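You operate a simulated robot arm through the tools that you are given. There is no shell and no other tool. Be economical: measure what you need, move in short steps, check, and stop when the job is done.

Carry out the task below with a simulated robot arm. There is one attempt and no reset: what you move stays moved.

Task
Funnel jam into the open jar to its line and lid it.
Fine: pour from the cream jug; jug back, funnel on the saucer; leave the full jar.

It is judged by the outcome, as a careful person would: the job done as asked, and still so three seconds after it is handed in. It fails if anything else is knocked over, pushed out of place, dropped, spilled or broken. Lids that push on must go on centred and level and be pressed home; caps that screw on are set level and turned clockwise until they are tight.

Robot
A 5-joint arm with a two-finger parallel gripper, fixed in place. Base frame: the origin is at the foot of the arm, x ahead of it, y to its left, z up; the work surface is at about z = 0. Readings come in mm, degrees, newtons and seconds.
With the tool pointing down near the work surface it reaches from about 260 to 600 mm from the base axis. Its first joint turns from -66.0 to 66.0 degrees. The tool tilts only in the upright plane through the base axis and itself; it spins freely about its own axis. Payload 1.57 kg.
Tool frame: the origin (TCP) lies between the finger pads and is the grasp point; the fingertips stand 30 mm ahead of it; z points along the fingers, y is the line along which they close. The gripper opens to 80 mm. The fingers are 17 mm wide and 12 mm thick; the gripper's body (40 by 82 mm) begins 80 mm behind the TCP.
Orientation is that of the tool frame in the base frame, as a unit quaternion [x, y, z, w]. With the fingers straight down and closing along the base's y, the tool's x points along the base's -x, its y along +y and its z along -z.

Tools
- The arm moves only by the tool send_rows. Its argument "series" is one flat list of numbers, 7 for each row, row after row: the shift along the base's x, y, z in mm, then the turn, a rotation vector about the base's x, y, z in degrees, then the closure in counts, from 0 (fully open) to 255 (shut). In form: [tx, ty, tz, wx, wy, wz, hand, tx, ty, tz, wx, wy, wz, hand, ...]. A call has 1 to 8 rows; each row shifts and turns the commanded pose from where the row before left it. Rows are played at 5 a second. More than 50 mm and 8.6 degrees between two rows, or a gripper value outside its range, and nothing of the call is played. Where a pose cannot be reached the arm comes as near as it can. A force on the tool above 40 N (or 10 N above the force at the start of the call, whichever is more), or a blocked arm, ends the call early, and 0.2 s more pass. Each finger travels about 153 mm/s and halts on what it meets, pressing with about 43 N; the grip force reading is that of the motor and also rises with nothing between the fingers. The clock runs only during rows and for 0.2 s after the last one: add rows that do not move to give the fingers time. It gives the time, the measured TCP pose, the force on the tool (base axes), the opening and the grip force at its end, in the units of the frame above (readings bear some noise).
- Cameras (640 x 400 px; columns grow to the right, rows downward): "scene" is fixed at [32, 385.5, 547.2]; the picture's right is [-0.82, -0.57, 0.00], its down [-0.21, 0.30, -0.93] and it looks along [0.53, -0.76, -0.36] (base axes); focal length 267 px, centre (320, 200). "wrist" rides on the gripper at [72, -7, -122] in the tool frame; the picture's right is [0.09, 1.00, 0.00], its down [-0.84, 0.08, -0.54] and it looks along [-0.54, 0.05, 0.84] (tool axes); focal length 238 px, centre (320, 200).
- snapshot(camera): a new picture of that camera. No time passes.
- pixel_to_xyz(camera, pixels): there is no depth. For up to 12 entries [column, row, z] of the newest picture of that camera ("zoom" is the newest enlarged one), the place [x, y] in the base frame at which the ray of that pixel passes the height z, good to about 2 mm. No time passes.
- enlarge(camera, box): a new picture of the part [left, top, right, bottom] of that camera's present view, enlarged. No time passes.
- finish_job(): hands the job in; it is judged then, once.

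Work in short steps. Measure before you move; look again where a grasp or a placing could have gone wrong, and mend it. You have 80 turns and 38 pictures in all, those below and enlarged ones among them. Open the gripper and draw the arm clear of the work before you hand the job in, unless the task says otherwise; then end with one line.

The tools are called after "Call:" by a JSON object that holds its "api" and its "payload". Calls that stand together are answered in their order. send_rows: Moves the arm, as the interface text tells. Its arguments: {"type":"object","properties":{"series":{"type":"array","items":{"type":"number"}}},"required":["series"]} The other tools are called the same way: snapshot (camera) takes a picture; pixel_to_xyz (camera, pixels) gives the place at which the rays of pixels pass given heights; enlarge (camera, box) takes an enlarged picture of a part of a camera's view; finish_job () hands the job in.

At the start:

```text
time: 0.0
position: [228.3, -160.9, 480.9]
ee_rot: [0.0, 1.0, 0.0, 0.0]
ft_force: [-0.6, 0.0, -0.8]
finger_gap: 79.8
finger_force: 0.1
```

scene: 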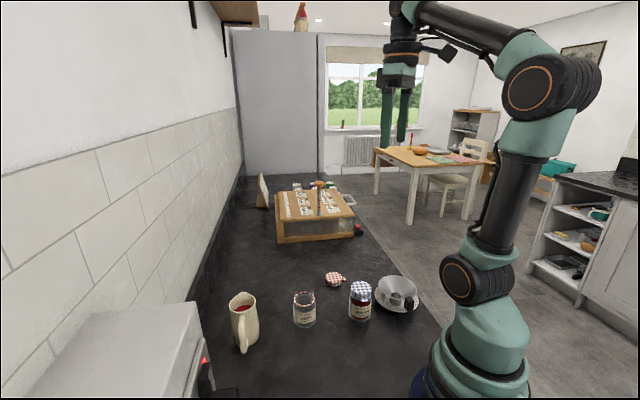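
wrist: 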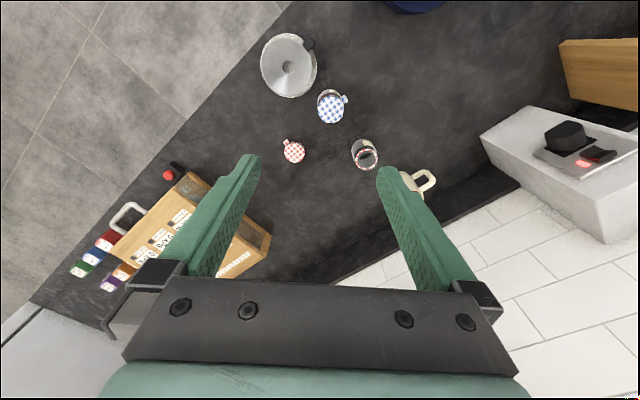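

The scene shows the jug at about (243,322), the open jar at (305,310), the full jar at (360,300), the funnel at (397,294) and the red lid at (335,279). I enlarge both views to measure these.

Call:
{"api": "enlarge", "payload": {"camera": "scene", "box": [210, 250, 440, 394]}}

Call:
{"api": "enlarge", "payload": {"camera": "wrist", "box": [240, 20, 460, 210]}}

```text
2.78 times, centred on (325, 322) of scene
```

zoom: 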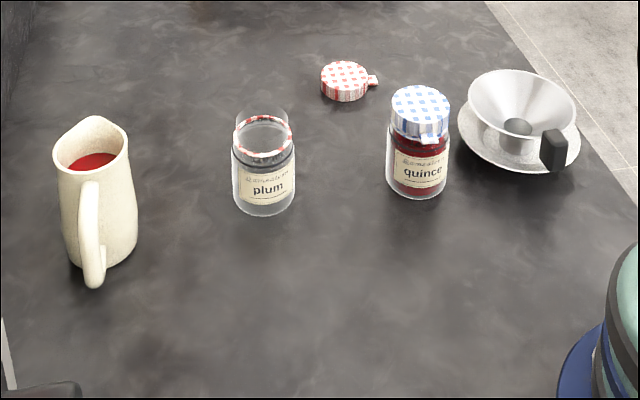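

```text
2.11 times, centred on (350, 115) of wrist
```

zoom: 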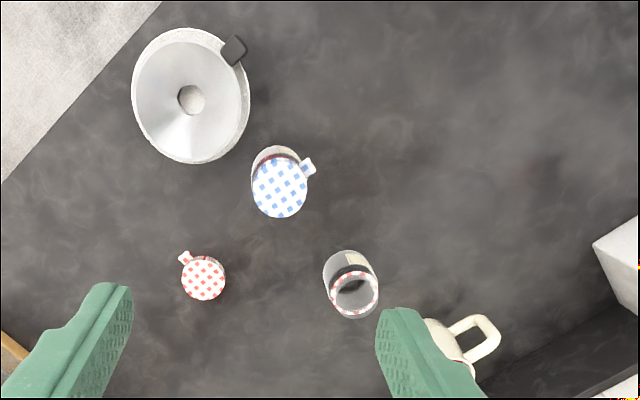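

The open jar at zoom (265,165) has a red-white ring and perhaps a line. I zoom closer on the jar and jug and on the funnel.

Call:
{"api": "enlarge", "payload": {"camera": "scene", "box": [220, 275, 340, 365]}}

Call:
{"api": "pixel_to_xyz", "payload": {"camera": "wrist", "pixels": [[288, 65, 15], [293, 152, 15], [331, 107, 80], [366, 158, 75], [288, 66, 60], [308, 45, 50], [366, 170, 75], [430, 181, 60], [586, 143, 100], [415, 175, 100]]}}

```text
4.44 times, centred on (280, 320) of scene
```

zoom: 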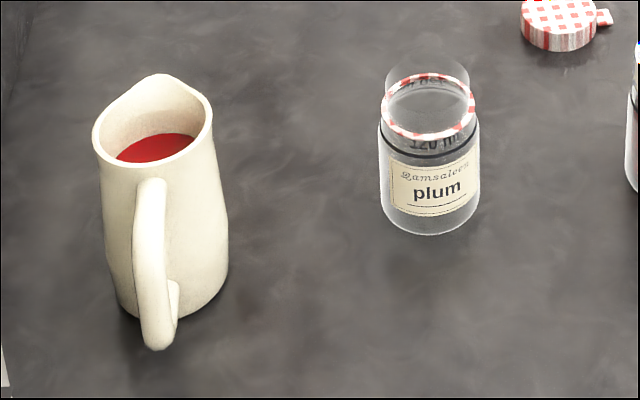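

```text
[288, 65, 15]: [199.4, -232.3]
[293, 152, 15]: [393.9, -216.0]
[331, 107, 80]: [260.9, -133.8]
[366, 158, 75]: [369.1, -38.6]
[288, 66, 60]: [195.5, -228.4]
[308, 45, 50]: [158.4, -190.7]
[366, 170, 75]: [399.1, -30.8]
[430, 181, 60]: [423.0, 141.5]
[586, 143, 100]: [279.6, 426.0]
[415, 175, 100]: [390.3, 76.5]
```

I triangulate the open jar's ring (zoom (430,107), wrist (366,160)), the jug rim and their bases.

Call:
{"api": "pixel_to_xyz", "payload": {"camera": "zoom", "pixels": [[430, 107, 60], [430, 107, 80], [430, 107, 100], [430, 235, 0], [380, 205, 0], [480, 205, 0], [170, 320, 0], [115, 290, 0], [228, 275, 0], [152, 120, 120], [152, 120, 140], [157, 345, 20]]}}

Call:
{"api": "pixel_to_xyz", "payload": {"camera": "wrist", "pixels": [[366.2, 159.7, 60], [366.2, 159.7, 80], [366.2, 159.7, 100], [431, 179, 20], [431, 179, 60], [431, 179, 100], [293, 151, 0], [331, 109, 60], [331, 109, 100]]}}

```text
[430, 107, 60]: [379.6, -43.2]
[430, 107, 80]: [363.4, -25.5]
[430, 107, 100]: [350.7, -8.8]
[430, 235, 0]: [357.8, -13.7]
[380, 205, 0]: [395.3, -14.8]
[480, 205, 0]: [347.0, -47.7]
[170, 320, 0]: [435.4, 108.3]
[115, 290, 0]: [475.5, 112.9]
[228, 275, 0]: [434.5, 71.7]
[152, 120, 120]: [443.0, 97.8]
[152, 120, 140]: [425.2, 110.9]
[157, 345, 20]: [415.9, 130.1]
```

```text
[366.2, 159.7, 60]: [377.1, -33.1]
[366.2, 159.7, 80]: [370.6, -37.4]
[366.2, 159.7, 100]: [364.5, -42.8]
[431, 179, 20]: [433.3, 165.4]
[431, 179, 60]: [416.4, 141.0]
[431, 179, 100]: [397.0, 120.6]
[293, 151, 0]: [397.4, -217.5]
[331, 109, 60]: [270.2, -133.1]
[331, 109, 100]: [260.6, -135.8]
```

The jar axis is near (374,-35) with its ring at z≈70, the lid near (395,-216) and the funnel near (199,-232) with its handle toward the base. I move above the funnel, yawed radially (-49°), to look at the handle.

Call:
{"api": "send_rows", "payload": {"series": [-5, -10, -40, 0, 0, -8.2, 0, -5, -10, -40, 0, 0, -8.2, 0, -5, -10, -40, 0, 0, -8.2, 0, -5, -10, -40, 0, 0, -8.2, 0, -5, -10, -40, 0, 0, -8.2, 0, -5, -15, -40, 0, 0, -8.2, 0]}}

Call:
{"api": "snapshot", "payload": {"camera": "wrist"}}

```text
time: 1.4
position: [197.3, -225.5, 241.0]
ee_rot: [0.416, 0.909, 0.0, 0.001]
ft_force: [-0.1, 0.0, 1.3]
finger_gap: 80.2
finger_force: 0.3
```

```text
32 pictures are left
```

wrist: 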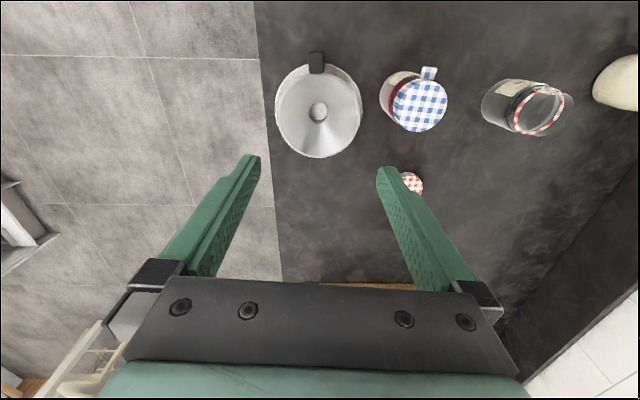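

The funnel hole is at (319,112) and the handle at (317,62), radially aligned. I enlarge the scene's view of it to triangulate heights.

Call:
{"api": "enlarge", "payload": {"camera": "scene", "box": [340, 250, 440, 325]}}

Call:
{"api": "pixel_to_xyz", "payload": {"camera": "wrist", "pixels": [[317, 54, 40], [317, 54, 60], [317, 54, 80], [317, 70, 40], [317, 70, 60], [317, 70, 80], [308, 54, 60], [326, 54, 60], [319, 111, 40], [277, 112, 60], [362, 112, 60], [319, 158, 60]]}}

```text
5.33 times, centred on (390, 288) of scene
```

zoom: 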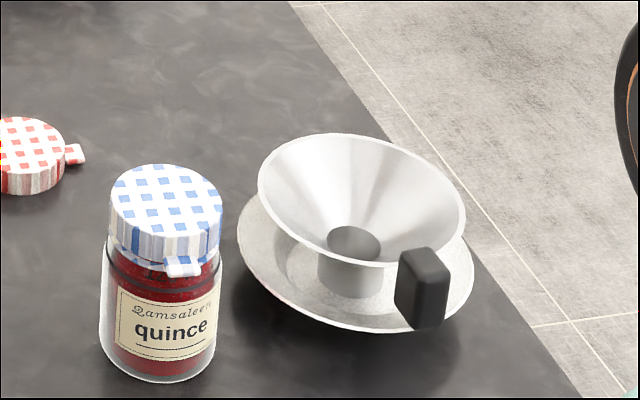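

```text
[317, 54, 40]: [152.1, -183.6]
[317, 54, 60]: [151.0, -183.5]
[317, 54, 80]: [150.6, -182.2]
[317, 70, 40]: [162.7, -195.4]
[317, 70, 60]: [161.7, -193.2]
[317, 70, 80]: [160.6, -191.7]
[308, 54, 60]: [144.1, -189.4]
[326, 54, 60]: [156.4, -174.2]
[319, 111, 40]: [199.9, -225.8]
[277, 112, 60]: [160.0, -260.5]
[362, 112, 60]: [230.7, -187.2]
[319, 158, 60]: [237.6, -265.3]
```

Now the same points in the enlarged scene: handle top (425,255), handle bottom (420,325), funnel rim extremes and saucer edges.

Call:
{"api": "pixel_to_xyz", "payload": {"camera": "zoom", "pixels": [[425, 257, 40], [425, 257, 60], [425, 257, 80], [420, 327, 20], [420, 327, 40], [362, 200, 40], [362, 200, 60], [362, 200, 80], [475, 265, 10], [238, 230, 10], [165, 195, 80], [165, 195, 90]]}}

Call:
{"api": "pixel_to_xyz", "payload": {"camera": "wrist", "pixels": [[320, 65, 60], [319, 112, 60], [420, 105, 80], [420, 105, 90], [540, 110, 60], [540, 110, 70], [540, 110, 80], [412, 183, 15]]}}

```text
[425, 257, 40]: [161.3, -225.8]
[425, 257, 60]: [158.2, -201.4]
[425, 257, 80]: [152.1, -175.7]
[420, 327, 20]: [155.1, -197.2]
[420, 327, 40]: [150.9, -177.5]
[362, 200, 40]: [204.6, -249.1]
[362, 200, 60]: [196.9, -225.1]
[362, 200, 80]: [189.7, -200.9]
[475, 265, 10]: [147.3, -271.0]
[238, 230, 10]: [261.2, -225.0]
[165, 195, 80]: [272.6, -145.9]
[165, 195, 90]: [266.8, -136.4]
```

```text
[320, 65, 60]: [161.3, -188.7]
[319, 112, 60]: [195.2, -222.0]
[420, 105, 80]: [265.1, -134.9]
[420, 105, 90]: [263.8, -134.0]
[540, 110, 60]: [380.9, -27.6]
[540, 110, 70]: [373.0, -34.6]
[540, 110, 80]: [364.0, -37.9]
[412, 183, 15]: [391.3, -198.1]
```

Rim centre is about (196,-225,60), radius 51. The handle is upright at (157,-188), z 30–68, in direction ≈136°. I go above the handle's outer half, fix the yaw and lower to z≈110 to see whether this near radius is reachable.

Call:
{"api": "send_rows", "payload": {"series": [-14.5, 14, -30, 0, 0, 2, 0, -14.5, 14, -30, 0, 0, 2, 0, -14.5, 13.5, -36, 0, 0, 0, 0, 0, 0, -35, 0, 0, 0, 0, 0, 0, 0, 0, 0, 0, 0]}}

Call:
{"api": "snapshot", "payload": {"camera": "wrist"}}

Call:
{"api": "enlarge", "payload": {"camera": "scene", "box": [340, 220, 460, 325]}}

```text
time: 2.6
position: [158.2, -191.5, 110.0]
ee_rot: [0.384, 0.923, 0.001, 0.0]
ft_force: [0.5, -0.3, -0.6]
finger_gap: 80.3
finger_force: 0.0
out of reach, approached as far as the arm can: row 4
```

```text
30 pictures are left
```

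wrist: 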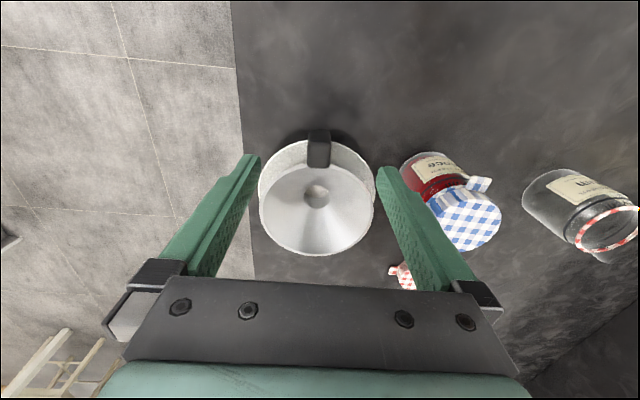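

```text
3.81 times, centred on (400, 272) of scene
```

zoom: 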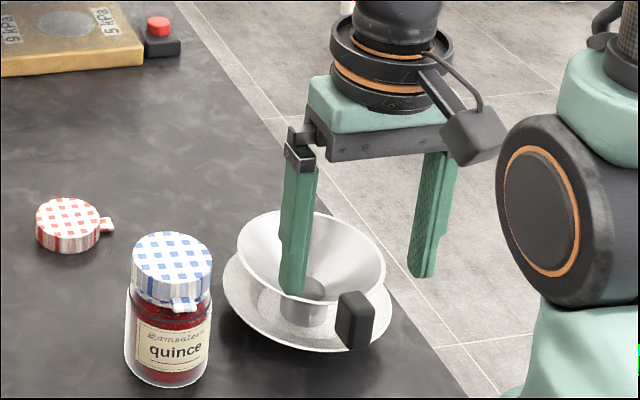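

The tool-down limit is r≈248, a bit too far over the rim. I tilt the fingers 12° toward the base to gain near reach, then check the position.

Call:
{"api": "send_rows", "payload": {"series": [0, 0, 0, 4.6, 3.86, 0, 0, 0, 0, 0, 4.6, 3.86, 0, 0, 0, 0, 0, 0, 0, 0, 0]}}

Call:
{"api": "snapshot", "payload": {"camera": "wrist"}}

```text
time: 3.4
position: [160.2, -191.1, 111.0]
ee_rot: [0.381, 0.919, 0.048, -0.093]
ft_force: [-0.6, 0.0, 0.2]
finger_gap: 80.2
finger_force: 0.1
```

```text
28 pictures are left
```

wrist: 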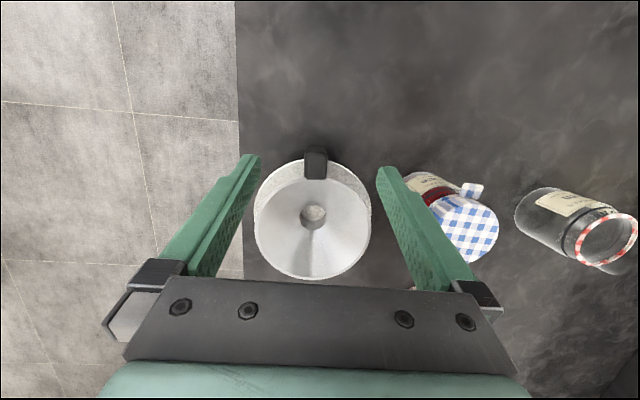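

The tilt is 12° and the pose is now (160,-191,111). I measure the handle's top (316,155), its sides (305/327) and the rim in this view.

Call:
{"api": "pixel_to_xyz", "payload": {"camera": "wrist", "pixels": [[316, 151, 68], [316, 178, 68], [305, 160, 68], [327, 160, 68], [255, 222, 60], [371, 220, 60], [313, 213, 30], [312, 279, 60], [312, 163, 60]]}}

```text
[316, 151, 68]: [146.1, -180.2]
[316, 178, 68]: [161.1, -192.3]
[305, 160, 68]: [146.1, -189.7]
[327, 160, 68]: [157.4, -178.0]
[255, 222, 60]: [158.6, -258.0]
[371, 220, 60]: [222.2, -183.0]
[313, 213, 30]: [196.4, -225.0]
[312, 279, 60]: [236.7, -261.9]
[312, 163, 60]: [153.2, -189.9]
```

The handle spans 47–65 mm from the funnel's centre and is 16 mm wide. I move over (152,-184), go down to z≈56, then close.

Call:
{"api": "send_rows", "payload": {"series": [-8.6, 7.5, 0, 0, 0, 2, 0, 0, 0, -15, 0, 0, 0, 0, 0, 0, -20, 0, 0, 0, 0, 0, 0, -19, 0, 0, 0, 0, 0, 0, 0, 0, 0, 0, 0]}}

Call:
{"api": "enlarge", "payload": {"camera": "scene", "box": [340, 230, 440, 325]}}

```text
time: 4.6
position: [151.4, -182.7, 57.2]
ee_rot: [0.366, 0.925, 0.05, -0.091]
ft_force: [-0.8, 0.2, 0.3]
finger_gap: 80.0
finger_force: 0.1
```

```text
4.21 times, centred on (390, 278) of scene
```

zoom: 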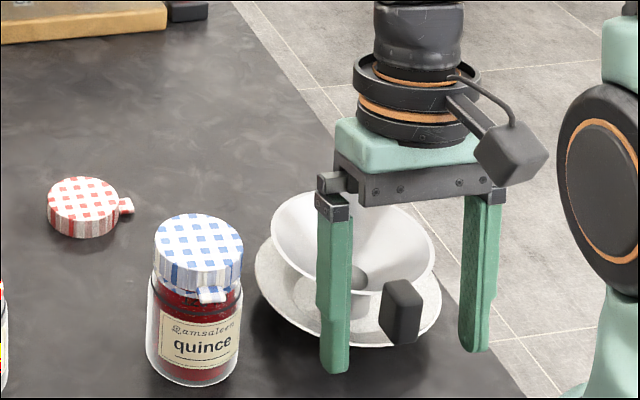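

The fingers straddle the handle cleanly. I close, wait, and lift 15 mm.

Call:
{"api": "send_rows", "payload": {"series": [0, 0, 0, 0, 0, 0, 255, 0, 0, 0, 0, 0, 0, 255, 0, 0, 0, 0, 0, 0, 255, 0, 0, 15, 0, 0, 0, 255, 0, 0, 0, 0, 0, 0, 255]}}

Call:
{"api": "enlarge", "payload": {"camera": "scene", "box": [340, 230, 440, 325]}}

```text
time: 5.8
position: [151.1, -182.0, 72.8]
ee_rot: [0.366, 0.925, 0.05, -0.091]
ft_force: [-0.3, -0.5, -1.1]
finger_gap: 17.4
finger_force: 32.9
```

```text
4.21 times, centred on (390, 278) of scene
```

zoom: 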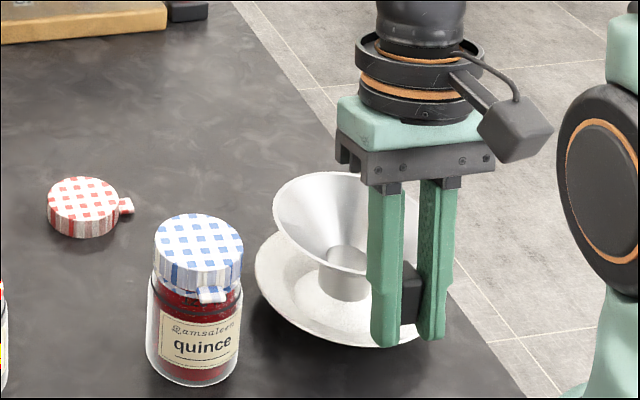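

The funnel is held level (gap 17.4). I lift it to z≈165, then swing it 43.6° towards the jar at (373,-35), above the full jar.

Call:
{"api": "send_rows", "payload": {"series": [0, 0, 30, 0, 0, 0, 255, 0, 0, 32, 0, 0, 0, 255, 0, 0, 32, 0, 0, 0, 255]}}

Call:
{"api": "send_rows", "payload": {"series": [20.25, 18.2, 0, 0, 0, 5.45, 255, 20.25, 18.2, 0, 0, 0, 5.45, 255, 20.25, 18.2, 0, 0, 0, 5.45, 255, 20.25, 18.2, 0, 0, 0, 5.45, 255, 20.25, 18.2, 0, 0, 0, 5.45, 255, 20.25, 18.2, 0, 0, 0, 5.45, 255, 20.25, 18.2, 0, 0, 0, 5.45, 255, 20.25, 18.2, 0, 0, 0, 5.45, 255]}}

Call:
{"api": "snapshot", "payload": {"camera": "wrist"}}

Call:
{"api": "enlarge", "payload": {"camera": "scene", "box": [250, 220, 370, 340]}}

```text
time: 6.6
position: [150.4, -182.9, 168.0]
ee_rot: [0.366, 0.925, 0.05, -0.091]
ft_force: [1.0, -0.1, -0.8]
finger_gap: 17.9
finger_force: 32.3
```

```text
time: 8.4
position: [312.3, -35.3, 167.4]
ee_rot: [-0.004, 0.995, 0.013, -0.103]
ft_force: [0.2, 0.6, -0.8]
finger_gap: 17.6
finger_force: 32.0
```

```text
25 pictures are left
```

wrist: 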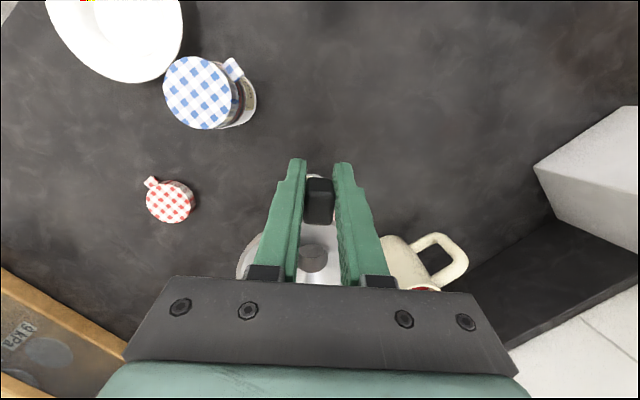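

```text
3.33 times, centred on (310, 280) of scene
```

zoom: 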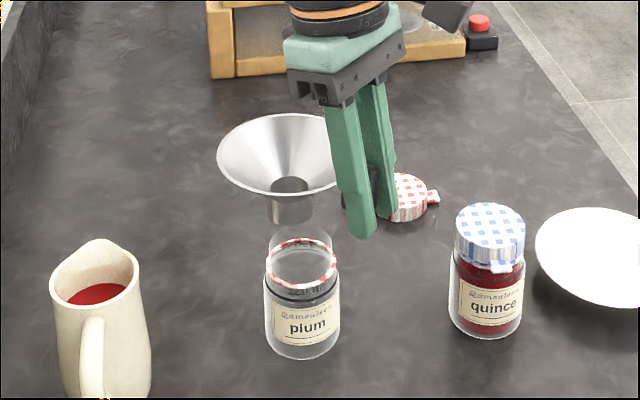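

The jar seems to have clear glass above the red-white ring, plus a dark line and "120 ml" mark. I zoom tightly to understand the rim height and the fill line, and the spout position.

Call:
{"api": "enlarge", "payload": {"camera": "scene", "box": [280, 275, 328, 331]}}

Call:
{"api": "pixel_to_xyz", "payload": {"camera": "wrist", "pixels": [[313, 257, 120], [313, 257, 130], [313, 257, 140], [319, 205, 170]]}}

Call:
{"api": "pixel_to_xyz", "payload": {"camera": "scene", "pixels": [[304.3, 285.5, 110], [304.3, 285.5, 120], [304.3, 285.5, 130], [302.5, 266.5, 160], [302.5, 266.5, 170]]}}

```text
7.14 times, centred on (304, 303) of scene
```

zoom: 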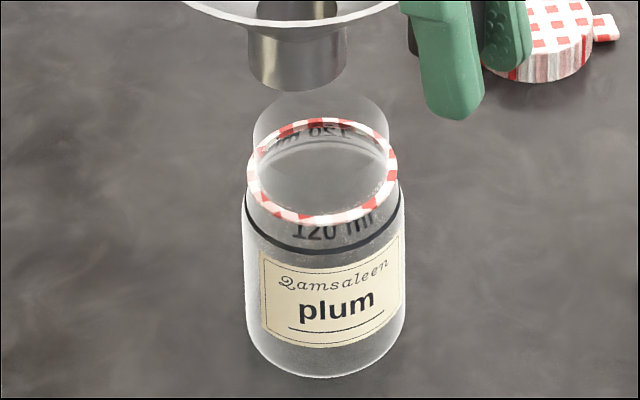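

```text
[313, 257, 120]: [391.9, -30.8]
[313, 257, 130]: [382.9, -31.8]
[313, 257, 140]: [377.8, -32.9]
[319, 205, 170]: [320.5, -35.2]
```

```text
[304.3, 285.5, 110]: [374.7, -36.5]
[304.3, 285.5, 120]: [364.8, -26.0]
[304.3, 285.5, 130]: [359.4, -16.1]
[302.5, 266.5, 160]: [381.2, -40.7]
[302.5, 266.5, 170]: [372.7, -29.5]
```

The fill line is the dark ring with "120 ml" at the shoulder, and the neck glass rises above the checked ring to about z≈82. The spout (~33 mm) should fit the ~42 mm neck, so I recheck the spout-bottom centre at scene px (301,285) and the jar neck.

Call:
{"api": "pixel_to_xyz", "payload": {"camera": "zoom", "pixels": [[297, 72, 110], [297, 72, 115], [297, 72, 120], [322, 172, 66], [322, 172, 70], [322, 172, 74], [322, 222, 52], [324, 338, 8], [320, 130, 80], [320, 130, 85]]}}

```text
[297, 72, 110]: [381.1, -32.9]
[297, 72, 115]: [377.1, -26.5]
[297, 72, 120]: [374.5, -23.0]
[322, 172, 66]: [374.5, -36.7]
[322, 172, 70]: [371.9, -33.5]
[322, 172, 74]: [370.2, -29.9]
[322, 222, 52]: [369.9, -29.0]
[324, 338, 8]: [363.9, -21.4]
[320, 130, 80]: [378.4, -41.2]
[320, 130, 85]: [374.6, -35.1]
```

The scene suggests the spout is about 6 mm off towards (+x,+y). I enlarge the wrist view to see spout and jar mouth together.

Call:
{"api": "enlarge", "payload": {"camera": "wrist", "box": [230, 160, 400, 280]}}

```text
3.33 times, centred on (315, 220) of wrist
```

zoom: 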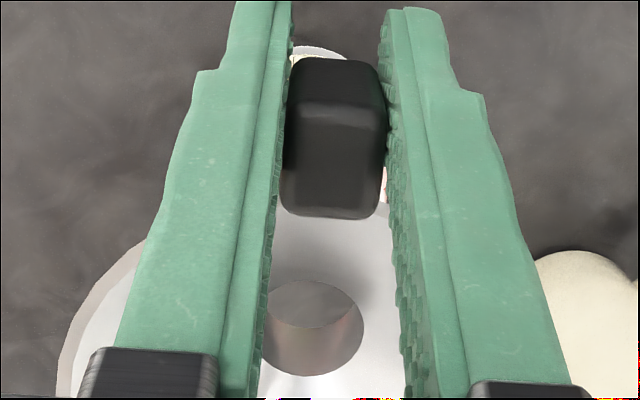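

The measurements agree on a funnel centre near (378.5,-32.5), so I shift (-5.6,-2.5) and lower 20 mm to bring the spout just above the rim, then check.

Call:
{"api": "send_rows", "payload": {"series": [-5.6, -2.5, 0, 0, 0, 0, 255, 0, 0, -10, 0, 0, 0, 255, 0, 0, -10, 0, 0, 0, 255, 0, 0, 0, 0, 0, 0, 255]}}

Call:
{"api": "enlarge", "payload": {"camera": "scene", "box": [275, 265, 335, 331]}}

```text
time: 9.4
position: [306.7, -38.8, 145.9]
ee_rot: [-0.004, 0.995, 0.014, -0.103]
ft_force: [-0.1, 0.0, -1.4]
finger_gap: 17.5
finger_force: 32.0
```

```text
6.06 times, centred on (305, 298) of scene
```

zoom: 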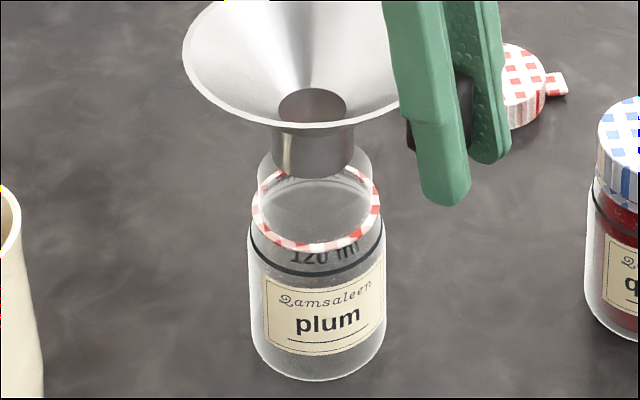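

The spout is centred over the neck laterally and in depth. I lower to z≈126 so the spout enters, and check the force.

Call:
{"api": "send_rows", "payload": {"series": [0.5, 0.5, -8, 0, 0, 0, 255, 0, 0, -6, 0, 0, 0, 255, 0, 0, -6, 0, 0, 0, 255, 0, 0, 0, 0, 0, 0, 255]}}

Call:
{"api": "send_rows", "payload": {"series": [0, 0, -2, 0, 0, 0, 255, 0, 0, -2, 0, 0, 0, 255]}}

Call:
{"api": "send_rows", "payload": {"series": [0, 0, -2, 0, 0, 0, 255, 0, 0, -1, 0, 0, 0, 255]}}

Call:
{"api": "enlarge", "payload": {"camera": "scene", "box": [275, 265, 335, 331]}}

```text
time: 10.4
position: [306.7, -37.9, 127.8]
ee_rot: [-0.004, 0.995, 0.014, -0.102]
ft_force: [0.0, 0.4, 10.3]
finger_gap: 17.7
finger_force: 33.1
```

```text
time: 11.0
position: [307.4, -39.6, 123.1]
ee_rot: [-0.003, 0.995, 0.014, -0.104]
ft_force: [0.4, 0.0, 10.3]
finger_gap: 17.6
finger_force: 32.4
```

```text
time: 11.6
position: [307.2, -40.0, 119.8]
ee_rot: [-0.003, 0.995, 0.014, -0.103]
ft_force: [0.1, 1.0, 10.5]
finger_gap: 17.8
finger_force: 32.4
```

```text
6.06 times, centred on (305, 298) of scene
```

zoom: 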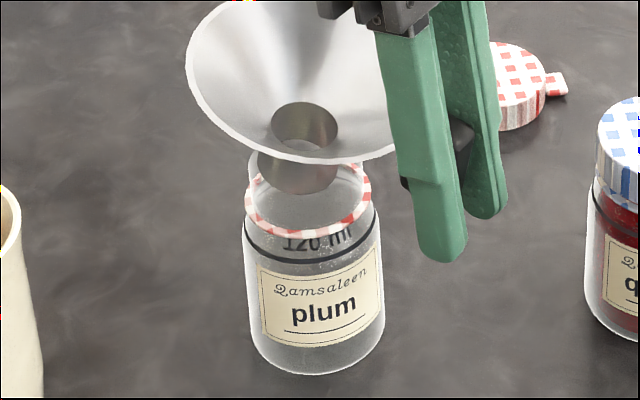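

The spout caught on the rim and the funnel pivoted in the grip. I raise it straight up 25 mm and look.

Call:
{"api": "send_rows", "payload": {"series": [0, 0, 5, 0, 0, 0, 255, 0, 0, 10, 0, 0, 0, 255, 0, 0, 10, 0, 0, 0, 255, 0, 0, 0, 0, 0, 0, 255]}}

Call:
{"api": "enlarge", "payload": {"camera": "scene", "box": [265, 240, 345, 335]}}

Call:
{"api": "snapshot", "payload": {"camera": "wrist"}}

```text
time: 12.6
position: [307.0, -39.1, 145.9]
ee_rot: [-0.004, 0.994, 0.013, -0.104]
ft_force: [0.1, -0.7, -0.5]
finger_gap: 17.9
finger_force: 31.9
```

```text
4.21 times, centred on (305, 288) of scene
```

zoom: 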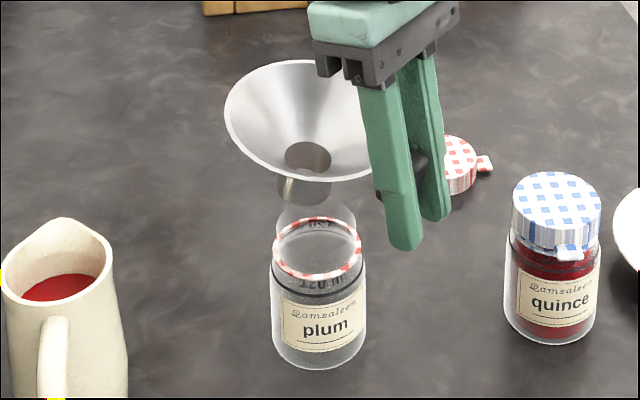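

```text
18 pictures are left
```

wrist: 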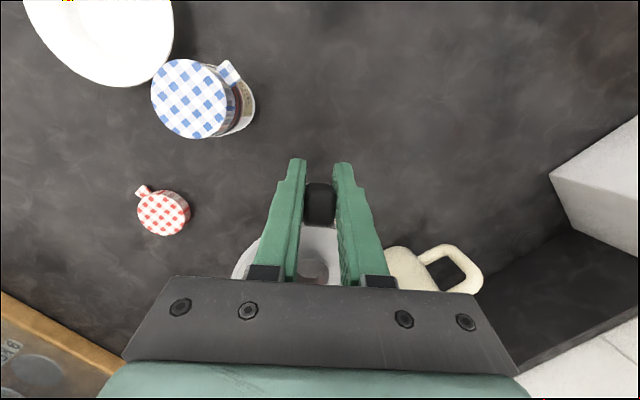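

The jar stands unmoved, and the funnel has pivoted ~10° (far side up) in the grip. I rotate the tool +10° about y to level it, shift slightly (-1.5,+2), and check.

Call:
{"api": "send_rows", "payload": {"series": [-0.7, 1, 0, 0, 5, 0, 255, -0.7, 1, 0, 0, 5, 0, 255, 0, 0, 0, 0, 0, 0, 255]}}

Call:
{"api": "enlarge", "payload": {"camera": "scene", "box": [270, 250, 340, 331]}}

```text
time: 13.4
position: [306.1, -35.5, 144.9]
ee_rot: [-0.001, 0.982, 0.022, -0.189]
ft_force: [-0.8, -0.6, -1.4]
finger_gap: 17.6
finger_force: 32.4
```

```text
4.94 times, centred on (305, 290) of scene
```

zoom: 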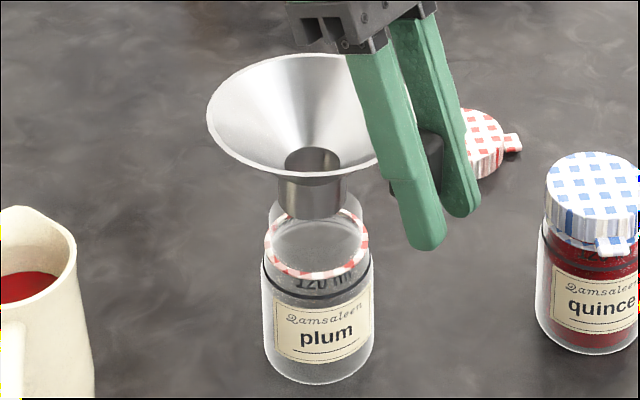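

The spout is still ~3.5 mm high at the far end, so I add 2° and a small x compensation. Then I lower to z≈130 in steps, watching the force.

Call:
{"api": "send_rows", "payload": {"series": [1.2, 0, 0, 0, 2.2, 0, 255, 0, 0, -5, 0, 0, 0, 255, 0, 0, -5, 0, 0, 0, 255, 0, 0, 0, 0, 0, 0, 255]}}

Call:
{"api": "send_rows", "payload": {"series": [0, 0, -2, 0, 0, 0, 255, 0, 0, -2, 0, 0, 0, 255, 0, 0, 0, 0, 0, 0, 255]}}

```text
time: 14.4
position: [307.2, -36.5, 133.2]
ee_rot: [0.0, 0.978, 0.025, -0.208]
ft_force: [-0.5, -0.2, -1.0]
finger_gap: 17.4
finger_force: 32.5
```

```text
time: 15.2
position: [306.5, -36.7, 130.0]
ee_rot: [0.001, 0.978, 0.025, -0.208]
ft_force: [-0.5, 0.3, -1.0]
finger_gap: 17.5
finger_force: 32.6
```

No contact at 130 yet. I go down 3 mm and read the force again.

Call:
{"api": "send_rows", "payload": {"series": [0, 0, -1.5, 0, 0, 0, 255, 0, 0, -1.5, 0, 0, 0, 255, 0, 0, 0, 0, 0, 0, 255]}}

Call:
{"api": "enlarge", "payload": {"camera": "scene", "box": [275, 260, 335, 331]}}

```text
time: 16.0
position: [307.1, -36.4, 127.2]
ee_rot: [0.0, 0.978, 0.025, -0.207]
ft_force: [0.2, -0.2, -2.0]
finger_gap: 17.8
finger_force: 32.3
```

```text
5.63 times, centred on (305, 296) of scene
```

zoom: 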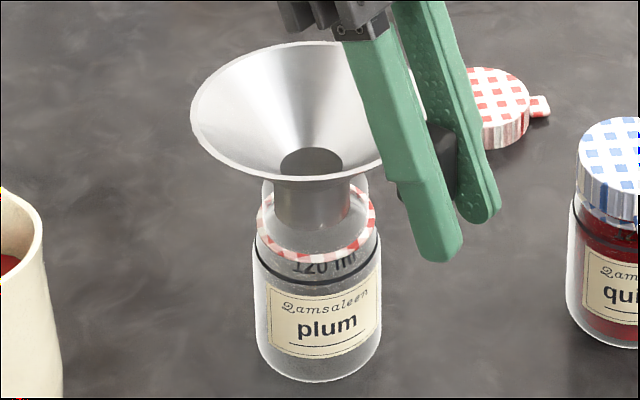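

The spout now appears inside the neck with no contact force. I continue down in small steps.

Call:
{"api": "send_rows", "payload": {"series": [0, 0, -2, 0, 0, 0, 255, 0, 0, -2, 0, 0, 0, 255, 0, 0, 0, 0, 0, 0, 255]}}

Call:
{"api": "send_rows", "payload": {"series": [0, 0, -2, 0, 0, 0, 255, 0, 0, -2, 0, 0, 0, 255, 0, 0, 0, 0, 0, 0, 255]}}

```text
time: 16.8
position: [306.4, -36.3, 123.9]
ee_rot: [0.0, 0.978, 0.025, -0.209]
ft_force: [-0.4, 0.1, -1.3]
finger_gap: 17.7
finger_force: 32.8
```

```text
time: 17.6
position: [307.2, -35.8, 119.6]
ee_rot: [0.0, 0.978, 0.024, -0.208]
ft_force: [-0.4, 0.3, -1.5]
finger_gap: 17.5
finger_force: 32.3
```

Still free at 119.6. I continue in 2 mm steps toward the cone seating.

Call:
{"api": "send_rows", "payload": {"series": [0, 0, -1.5, 0, 0, 0, 255, 0, 0, -1.5, 0, 0, 0, 255, 0, 0, 0, 0, 0, 0, 255]}}

Call:
{"api": "send_rows", "payload": {"series": [0, 0, -1.5, 0, 0, 0, 255, 0, 0, 0, 0, 0, 0, 255]}}

Call:
{"api": "send_rows", "payload": {"series": [0, 0, -1.5, 0, 0, 0, 255, 0, 0, 0, 0, 0, 0, 255]}}

```text
time: 18.4
position: [307.5, -36.7, 116.7]
ee_rot: [0.001, 0.978, 0.025, -0.207]
ft_force: [0.2, 0.1, -0.1]
finger_gap: 17.5
finger_force: 32.3
```

```text
time: 19.0
position: [307.6, -36.5, 115.1]
ee_rot: [0.0, 0.978, 0.025, -0.207]
ft_force: [-1.9, 0.5, 13.3]
finger_gap: 17.6
finger_force: 32.7
```

```text
time: 19.6
position: [307.4, -36.2, 112.5]
ee_rot: [0.0, 0.978, 0.025, -0.207]
ft_force: [-2.2, 0.5, 13.1]
finger_gap: 17.9
finger_force: 31.9
```

The cone seated at ≈115.5, and I went about 2.5 mm past that. I back up 2.5 mm and look before releasing.

Call:
{"api": "send_rows", "payload": {"series": [0, 0, 2.5, 0, 0, 0, 255, 0, 0, 0, 0, 0, 0, 255]}}

Call:
{"api": "enlarge", "payload": {"camera": "scene", "box": [275, 260, 335, 331]}}

```text
time: 20.2
position: [306.9, -37.3, 117.0]
ee_rot: [0.001, 0.978, 0.025, -0.208]
ft_force: [0.0, -0.8, -1.0]
finger_gap: 17.6
finger_force: 32.3
```

```text
5.63 times, centred on (305, 296) of scene
```

zoom: 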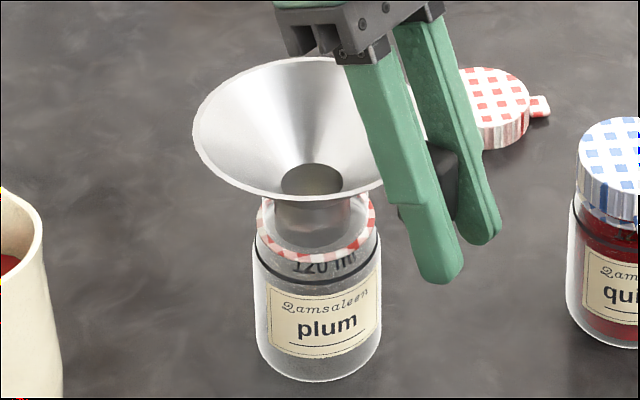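

The funnel sits in the neck. I lower 1.5 mm, release, and raise the hand straight up beside the handle.

Call:
{"api": "send_rows", "payload": {"series": [0, 0, -1, 0, 0, 0, 255, 0, 0, 0, 0, 0, 0, 180, 0, 0, 0, 0, 0, 0, 90, 0, 0, 0, 0, 0, 0, 0, 0, 0, 0, 0, 0, 0, 0, -3, 0, 20, 0, 0, 0, 0, -3, 0, 40, 0, 0, 0, 0, 0, 0, 40, 0, 0, 0, 0]}}

Call:
{"api": "enlarge", "payload": {"camera": "scene", "box": [215, 250, 345, 370]}}

```text
time: 22.0
position: [301.2, -37.4, 216.3]
ee_rot: [0.0, 0.978, 0.025, -0.208]
ft_force: [0.7, 0.3, -0.1]
finger_gap: 80.1
finger_force: 0.1
```

```text
3.33 times, centred on (280, 310) of scene
```

zoom: 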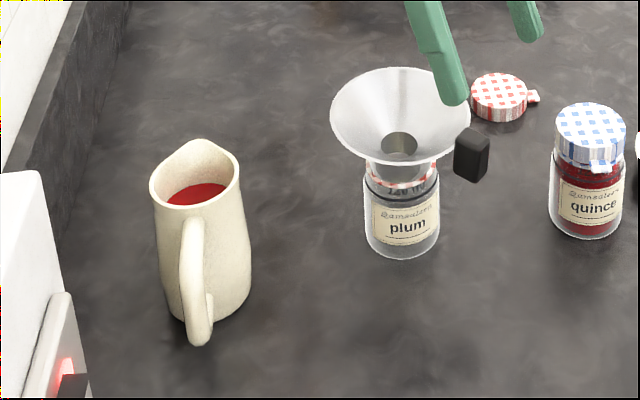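

The funnel stands level on the jar. Before taking the jug, I test in the air whether the arm can tilt outward ~65° around r≈430, z≈265, since pouring towards the base needs it.

Call:
{"api": "send_rows", "payload": {"series": [16, -1.5, 10, -0.95, -8.3, 0, 0, 16, -1.5, 8, -0.95, -8.3, 0, 0, 16, -1.5, 6, -0.95, -8.3, 0, 0, 16, -1.5, 6, -0.95, -8.3, 0, 0, 16, -1.5, 6, -0.95, -8.3, 0, 0, 16, -1.5, 6, -0.95, -8.3, 0, 0, 16, -1.5, 6, -0.95, -8.3, 0, 0, 16, -1.5, 0, -0.95, -8.3, 0, 0]}}

Call:
{"api": "send_rows", "payload": {"series": [0, 0, -10, -0.95, -8.3, 0, 0, 0, 0, -10, -0.95, -8.3, 0, 0, 0, 0, -10, -0.95, -8.3, 0, 0, 0, 0, -10, -0.95, -8.3, 0, 0, 0, 0, 0, 0, 0, 0, 0]}}

```text
time: 23.8
position: [431.3, -49.0, 263.7]
ee_rot: [0.001, 0.931, -0.041, 0.362]
ft_force: [0.0, -0.3, 0.2]
finger_gap: 79.8
finger_force: 0.0
```

```text
time: 25.0
position: [456.3, -52.3, 224.8]
ee_rot: [-0.001, 0.788, -0.069, 0.612]
ft_force: [-0.4, -0.1, -0.1]
finger_gap: 80.0
finger_force: 0.0
out of reach, approached as far as the arm can: row 3, 4
```

Tilt up to ~76° works at r≈459, and ~65° should work at r≈450, so the pour is feasible. I bring the tool back upright and over the jug at about (453,89), z≈225.

Call:
{"api": "send_rows", "payload": {"series": [0, 0, 5, 0.97, 8.4, 0, 0, 0, 0, 5, 0.97, 8.4, 0, 0, 0, 10, 0, 0.97, 8.4, 0, 0, 0, 20, 0, 0.97, 8.4, 0, 0, 0, 20, 0, 0.97, 8.4, 0, 0, 0, 25, 0, 0.97, 8.4, 0, 0, 0, 30, 0, 0.97, 8.4, 0, 0, 0, 36, 0, 0.97, 8.4, 0, 0]}}

Call:
{"api": "send_rows", "payload": {"series": [0, 0, 0, 0.97, 7.7, 0, 0, 0, 0, 0, 0, 0, -8, 0, 0, 0, 0, 0, 0, -8, 0, 0, 0, 0, 0, 0, -8, 0, 0, 0, 0, 0, 0, -8, 0, 0, 0, 0, 0, 0, -8, 0, 0, 0, 0, 0, 0, -7.5, 0]}}

Call:
{"api": "snapshot", "payload": {"camera": "wrist"}}

```text
time: 26.8
position: [455.5, 90.4, 233.6]
ee_rot: [-0.001, 0.997, 0.015, 0.073]
ft_force: [0.2, -0.4, -0.2]
finger_gap: 79.9
finger_force: 0.1
out of reach, approached as far as the arm can: row 4
```

```text
time: 28.4
position: [455.7, 90.3, 233.6]
ee_rot: [0.403, 0.915, 0.014, 0.02]
ft_force: [0.3, 0.4, -0.2]
finger_gap: 80.0
finger_force: 0.0
```

```text
13 pictures are left
```

wrist: 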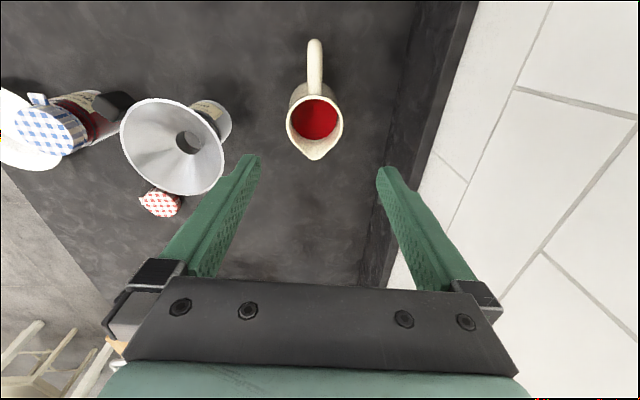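

The jug's handle (314,42) and spout (316,158) lie along the view axis, with the rim centred at (314,117). I measure these points.

Call:
{"api": "pixel_to_xyz", "payload": {"camera": "wrist", "pixels": [[314, 42, 90], [314, 80, 100], [316, 159, 115], [286, 117, 110], [343, 117, 110], [314, 94, 110], [314, 120, 85], [286, 117, 100], [343, 117, 100], [188, 143, 90]]}}

Call:
{"api": "pixel_to_xyz", "payload": {"camera": "scene", "pixels": [[238.5, 259, 110], [238.5, 259, 120], [238.5, 259, 130], [238.5, 303.4, 110], [239, 338, 70], [225, 306, 110], [252, 301, 110]]}}

```text
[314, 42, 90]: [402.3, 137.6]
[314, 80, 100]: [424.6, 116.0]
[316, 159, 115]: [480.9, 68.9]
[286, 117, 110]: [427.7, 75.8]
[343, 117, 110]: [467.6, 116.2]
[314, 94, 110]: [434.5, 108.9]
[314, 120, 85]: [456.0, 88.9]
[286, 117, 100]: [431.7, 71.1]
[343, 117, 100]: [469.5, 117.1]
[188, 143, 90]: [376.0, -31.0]
```

```text
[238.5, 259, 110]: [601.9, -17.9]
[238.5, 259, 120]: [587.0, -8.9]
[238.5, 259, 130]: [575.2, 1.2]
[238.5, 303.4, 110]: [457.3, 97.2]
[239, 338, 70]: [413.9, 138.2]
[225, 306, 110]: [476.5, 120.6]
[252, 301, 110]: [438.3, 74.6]
```

The jug axis is near (450,96), its mouth is 57 mm wide, and the handle–spout line runs at -41°. I fix the residual tilt and yaw, centre, and lower to z≈150 for a check.

Call:
{"api": "send_rows", "payload": {"series": [-5.7, 5.7, 0, -0.55, 2.75, 0, 0, 0, 0, -28, 0, 0, 6.4, 0, 0, 0, -28, 0, 0, 0, 0, 0, 0, -28, 0, 0, 0, 0, 0, 0, 0, 0, 0, 0, 0]}}

Call:
{"api": "snapshot", "payload": {"camera": "wrist"}}

```text
time: 29.6
position: [448.6, 94.1, 150.0]
ee_rot: [0.352, 0.936, -0.001, -0.003]
ft_force: [0.5, -0.3, 0.5]
finger_gap: 80.0
finger_force: 0.0
```

```text
12 pictures are left
```

wrist: 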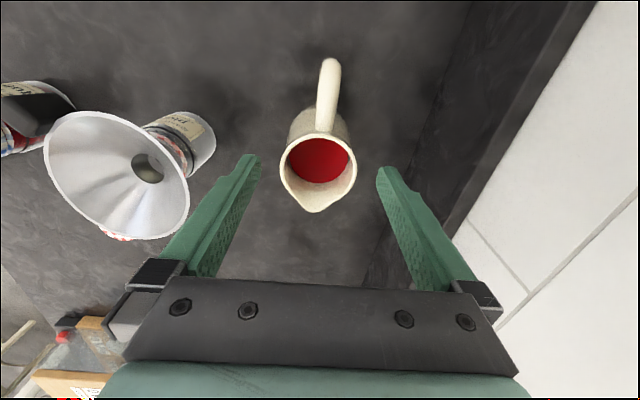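

The rim centre (318,169) sits between the fingers, and the handle line matches the tool axis. I measure the centre once more before going down.

Call:
{"api": "pixel_to_xyz", "payload": {"camera": "wrist", "pixels": [[281, 168, 112], [357, 168, 112], [318, 137, 112], [313, 212, 118], [320, 160, 80], [320, 160, 90], [150, 167, 95]]}}

```text
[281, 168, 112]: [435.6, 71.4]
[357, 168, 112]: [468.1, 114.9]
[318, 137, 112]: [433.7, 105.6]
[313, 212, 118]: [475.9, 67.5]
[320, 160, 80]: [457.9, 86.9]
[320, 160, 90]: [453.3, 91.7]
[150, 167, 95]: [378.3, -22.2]
```

The rim centre is (452,93), so I shift (+2.8,-1), lower to z≈62, and close gently.

Call:
{"api": "send_rows", "payload": {"series": [2.8, -1, -20, 0, 0, 0, 0, 0, 0, -25, 0, 0, 0, 0, 0, 0, -25, 0, 0, 0, 0, 0, 0, -18, 0, 0, 0, 0, 0, 0, 0, 0, 0, 0, 0]}}

Call:
{"api": "send_rows", "payload": {"series": [0, 0, 0, 0, 0, 0, 20, 0, 0, 0, 0, 0, 0, 40, 0, 0, 0, 0, 0, 0, 60, 0, 0, 0, 0, 0, 0, 255, 0, 0, 0, 0, 0, 0, 255]}}

```text
time: 30.8
position: [451.8, 94.2, 62.1]
ee_rot: [0.352, 0.936, -0.001, -0.002]
ft_force: [0.0, 0.8, -0.4]
finger_gap: 80.1
finger_force: 0.0
```

```text
time: 32.0
position: [451.8, 94.5, 63.4]
ee_rot: [0.352, 0.936, -0.001, -0.002]
ft_force: [-1.0, -0.9, 0.0]
finger_gap: 59.9
finger_force: 42.9
```

The jug is gripped (gap 59.9 mm). I lift it straight up ~138 mm and check the reading.

Call:
{"api": "send_rows", "payload": {"series": [0, 0, 10, 0, 0, 0, 255, 0, 0, 32, 0, 0, 0, 255, 0, 0, 32, 0, 0, 0, 255, 0, 0, 32, 0, 0, 0, 255, 0, 0, 32, 0, 0, 0, 255, 0, 0, 0, 0, 0, 0, 255]}}

Call:
{"api": "send_rows", "payload": {"series": [5, -14, 0, 0, 0, -8, 255, 5, -16, 0, 0, 0, -8, 255, 5, -16, 0, 0, 0, -8, 255, 5, -16, 0, 0, 0, -8, 255, 5, -16, 0, 0, 0, -8, 255, 5, -16, 0, 0, 0, -8, 255, 5, -16, 0, 0, 0, -8, 255, 5, -16, 0, 0, 0, -8, 255]}}

Call:
{"api": "send_rows", "payload": {"series": [3, -6, 0, 0, 0, -8, 255, 3, -6, 0, 0, 0, -8, 255, 0, 0, 0, 0, 0, -8, 255, 0, 0, 0, 0, 0, -8, 255, 0, 0, 0, 0, 0, -8, 255, 0, 0, 0, 0, 0, -8, 255, 0, 0, 0, 0, 0, -8, 255, 0, 0, 0, 0, 0, -8, 255]}}

Call:
{"api": "send_rows", "payload": {"series": [0, 0, 0, 0, 0, -8, 255, 0, 0, 0, 0, 0, -8, 255, 0, 0, 0, 0, 0, 0, 255, 0, 0, 0, 0, 0, 0, 255]}}

Call:
{"api": "snapshot", "payload": {"camera": "scene"}}

```text
time: 33.4
position: [453.1, 93.8, 200.7]
ee_rot: [0.352, 0.936, -0.001, -0.003]
ft_force: [0.0, 1.3, -3.4]
finger_gap: 59.6
finger_force: 43.0
```

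```text
time: 35.2
position: [492.4, -33.1, 198.3]
ee_rot: [0.795, 0.606, 0.002, 0.001]
ft_force: [0.7, 0.2, -3.4]
finger_gap: 59.9
finger_force: 42.9
```

```text
time: 37.0
position: [499.3, -44.2, 200.2]
ee_rot: [0.996, 0.094, 0.005, 0.001]
ft_force: [-0.2, -0.7, -2.8]
finger_gap: 60.2
finger_force: 42.8
```

```text
time: 38.0
position: [495.6, -68.9, 199.2]
ee_rot: [1.0, -0.002, 0.005, 0.0]
ft_force: [0.2, -0.7, -3.8]
finger_gap: 59.9
finger_force: 42.7
out of reach, approached as far as the arm can: row 2
```

```text
11 pictures are left
```

scene: 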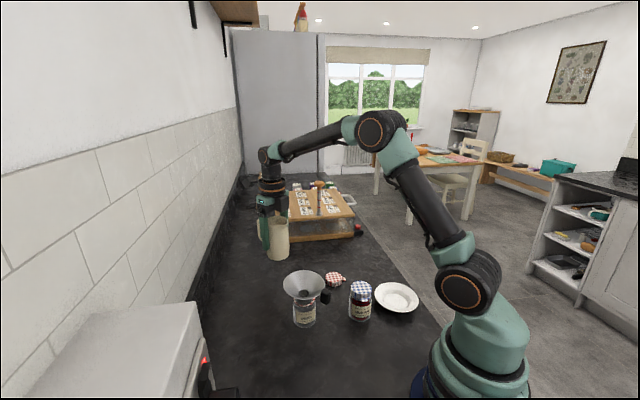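

The wrist's spin stops about 172° from radial, so the spout will point ~9° off radial; I'll allow for this by using azimuth -4.3°. I move to r≈500 with yaw -173.7, then check the reading.

Call:
{"api": "send_rows", "payload": {"series": [1.5, 15, 0, 0, 0, 3.2, 255, 1.5, 16.4, 0, 0, 0, 3.3, 255, 0, 0, 0, 0, 0, 0, 255]}}

Call:
{"api": "send_rows", "payload": {"series": [-6, 0.45, -2, -0.3, -4, 0, 255, -6, 0.45, -2, -0.3, -4, 0, 255, -6, 0.45, -3.5, -0.3, -4, 0, 255, -6, 0.45, -3.5, -0.3, -4, 0, 255, -7, 0.5, -5, -0.3, -4, 0, 255, 0, 0, 0, 0, 0, 0, 255]}}

```text
time: 38.8
position: [498.5, -36.1, 199.8]
ee_rot: [0.999, 0.054, 0.005, 0.001]
ft_force: [-0.4, -0.1, -3.0]
finger_gap: 59.9
finger_force: 43.6
```

```text
time: 40.2
position: [467.6, -33.7, 183.6]
ee_rot: [0.982, 0.052, 0.179, 0.023]
ft_force: [0.7, -0.5, -3.5]
finger_gap: 60.1
finger_force: 43.0
```

Tilt is 20° and the jug is steady. I continue to about 33° with the lip over the funnel.

Call:
{"api": "send_rows", "payload": {"series": [-7, 0.5, -5, -0.3, -4, 0, 255, -7, 0.5, -5, -0.3, -4, 0, 255, -6, 0.5, -5.5, -0.3, -4, 0, 255, 0, 0, 0, 0, 0, 0, 255]}}

Call:
{"api": "enlarge", "payload": {"camera": "scene", "box": [240, 210, 360, 335]}}

```text
time: 41.2
position: [447.1, -32.8, 168.8]
ee_rot: [0.958, 0.05, 0.281, 0.036]
ft_force: [-0.4, -0.2, -3.2]
finger_gap: 60.0
finger_force: 42.3
```

```text
3.20 times, centred on (300, 272) of scene
```

zoom: 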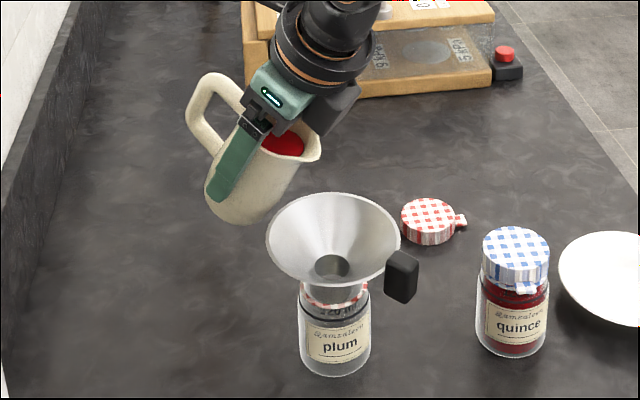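

The lip is above the funnel at roughly (384,-36,187), with the jam near the lip. I tilt about the lip in 2° rows to ~41° with a pause, and look.

Call:
{"api": "send_rows", "payload": {"series": [0.9, 0, 2.1, -0.15, -2, 0, 255, 0.9, 0, 2.1, -0.15, -2, 0, 255, 0.8, 0, 2.1, -0.15, -2, 0, 255, 0.8, 0, 2.1, -0.15, -2, 0, 255, 0, 0, 0, 0, 0, 0, 255, 0, 0, 0, 0, 0, 0, 255, 0, 0, 0, 0, 0, 0, 255]}}

Call:
{"api": "enlarge", "payload": {"camera": "scene", "box": [250, 230, 350, 335]}}

```text
time: 42.8
position: [451.2, -33.0, 177.4]
ee_rot: [0.936, 0.049, 0.346, 0.045]
ft_force: [-0.3, 0.5, -3.2]
finger_gap: 59.8
finger_force: 42.9
```

```text
3.81 times, centred on (300, 282) of scene
```

zoom: 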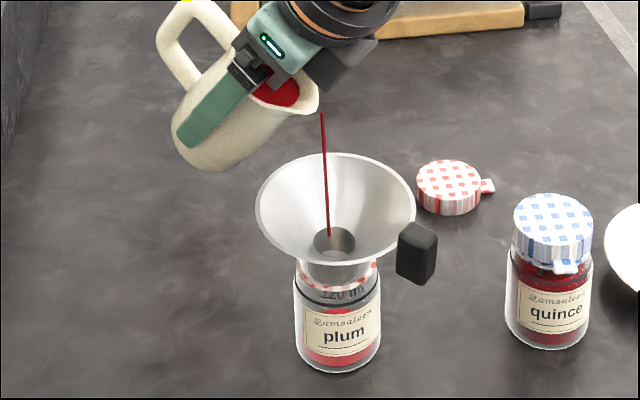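

It pours neatly into the funnel hole. I hold this tilt for about 1.4 s and look at the jar's level.

Call:
{"api": "send_rows", "payload": {"series": [0, 0, 0, 0, 0, 0, 255, 0, 0, 0, 0, 0, 0, 255, 0, 0, 0, 0, 0, 0, 255, 0, 0, 0, 0, 0, 0, 255, 0, 0, 0, 0, 0, 0, 255, 0, 0, 0, 0, 0, 0, 255]}}

Call:
{"api": "enlarge", "payload": {"camera": "scene", "box": [270, 250, 340, 331]}}

```text
time: 44.2
position: [449.5, -34.0, 177.6]
ee_rot: [0.936, 0.049, 0.346, 0.044]
ft_force: [0.0, 0.1, -3.8]
finger_gap: 60.2
finger_force: 43.3
```

```text
4.94 times, centred on (305, 290) of scene
```

zoom: 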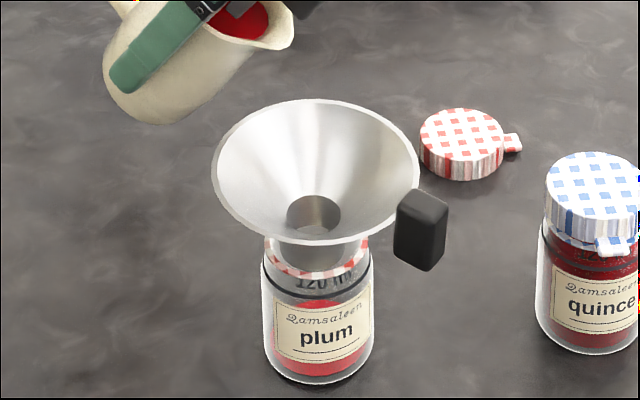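

The flow stopped by itself, with the jar roughly a quarter full, so the amount follows the tilt. I tilt on slowly to ~53° about the lip, then pause and look.

Call:
{"api": "send_rows", "payload": {"series": [0.4, 0, 1.7, -0.11, -1.5, 0, 255, 0.4, 0, 1.7, -0.11, -1.5, 0, 255, 0.4, 0, 1.7, -0.11, -1.5, 0, 255, 0.3, 0, 1.7, -0.11, -1.5, 0, 255, 0.3, 0, 1.7, -0.11, -1.5, 0, 255, 0.3, 0, 1.7, -0.11, -1.5, 0, 255, 0.2, 0, 1.7, -0.11, -1.5, 0, 255, 0.2, 0, 1.7, -0.11, -1.5, 0, 255]}}

Call:
{"api": "send_rows", "payload": {"series": [0, 0, 0, 0, 0, 0, 255, 0, 0, 0, 0, 0, 0, 255, 0, 0, 0, 0, 0, 0, 255, 0, 0, 0, 0, 0, 0, 255, 0, 0, 0, 0, 0, 0, 255, 0, 0, 0, 0, 0, 0, 255]}}

Call:
{"api": "enlarge", "payload": {"camera": "scene", "box": [275, 250, 335, 331]}}

```text
time: 46.0
position: [452.7, -33.5, 190.3]
ee_rot: [0.894, 0.047, 0.441, 0.057]
ft_force: [0.7, 0.4, -3.0]
finger_gap: 60.3
finger_force: 42.9
```

```text
time: 47.4
position: [452.6, -34.3, 189.3]
ee_rot: [0.894, 0.048, 0.441, 0.056]
ft_force: [0.1, 0.3, -4.0]
finger_gap: 60.0
finger_force: 43.1
```

```text
4.94 times, centred on (305, 290) of scene
```

zoom: 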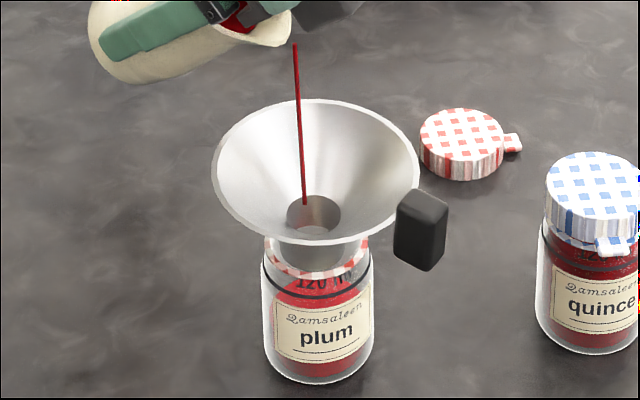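

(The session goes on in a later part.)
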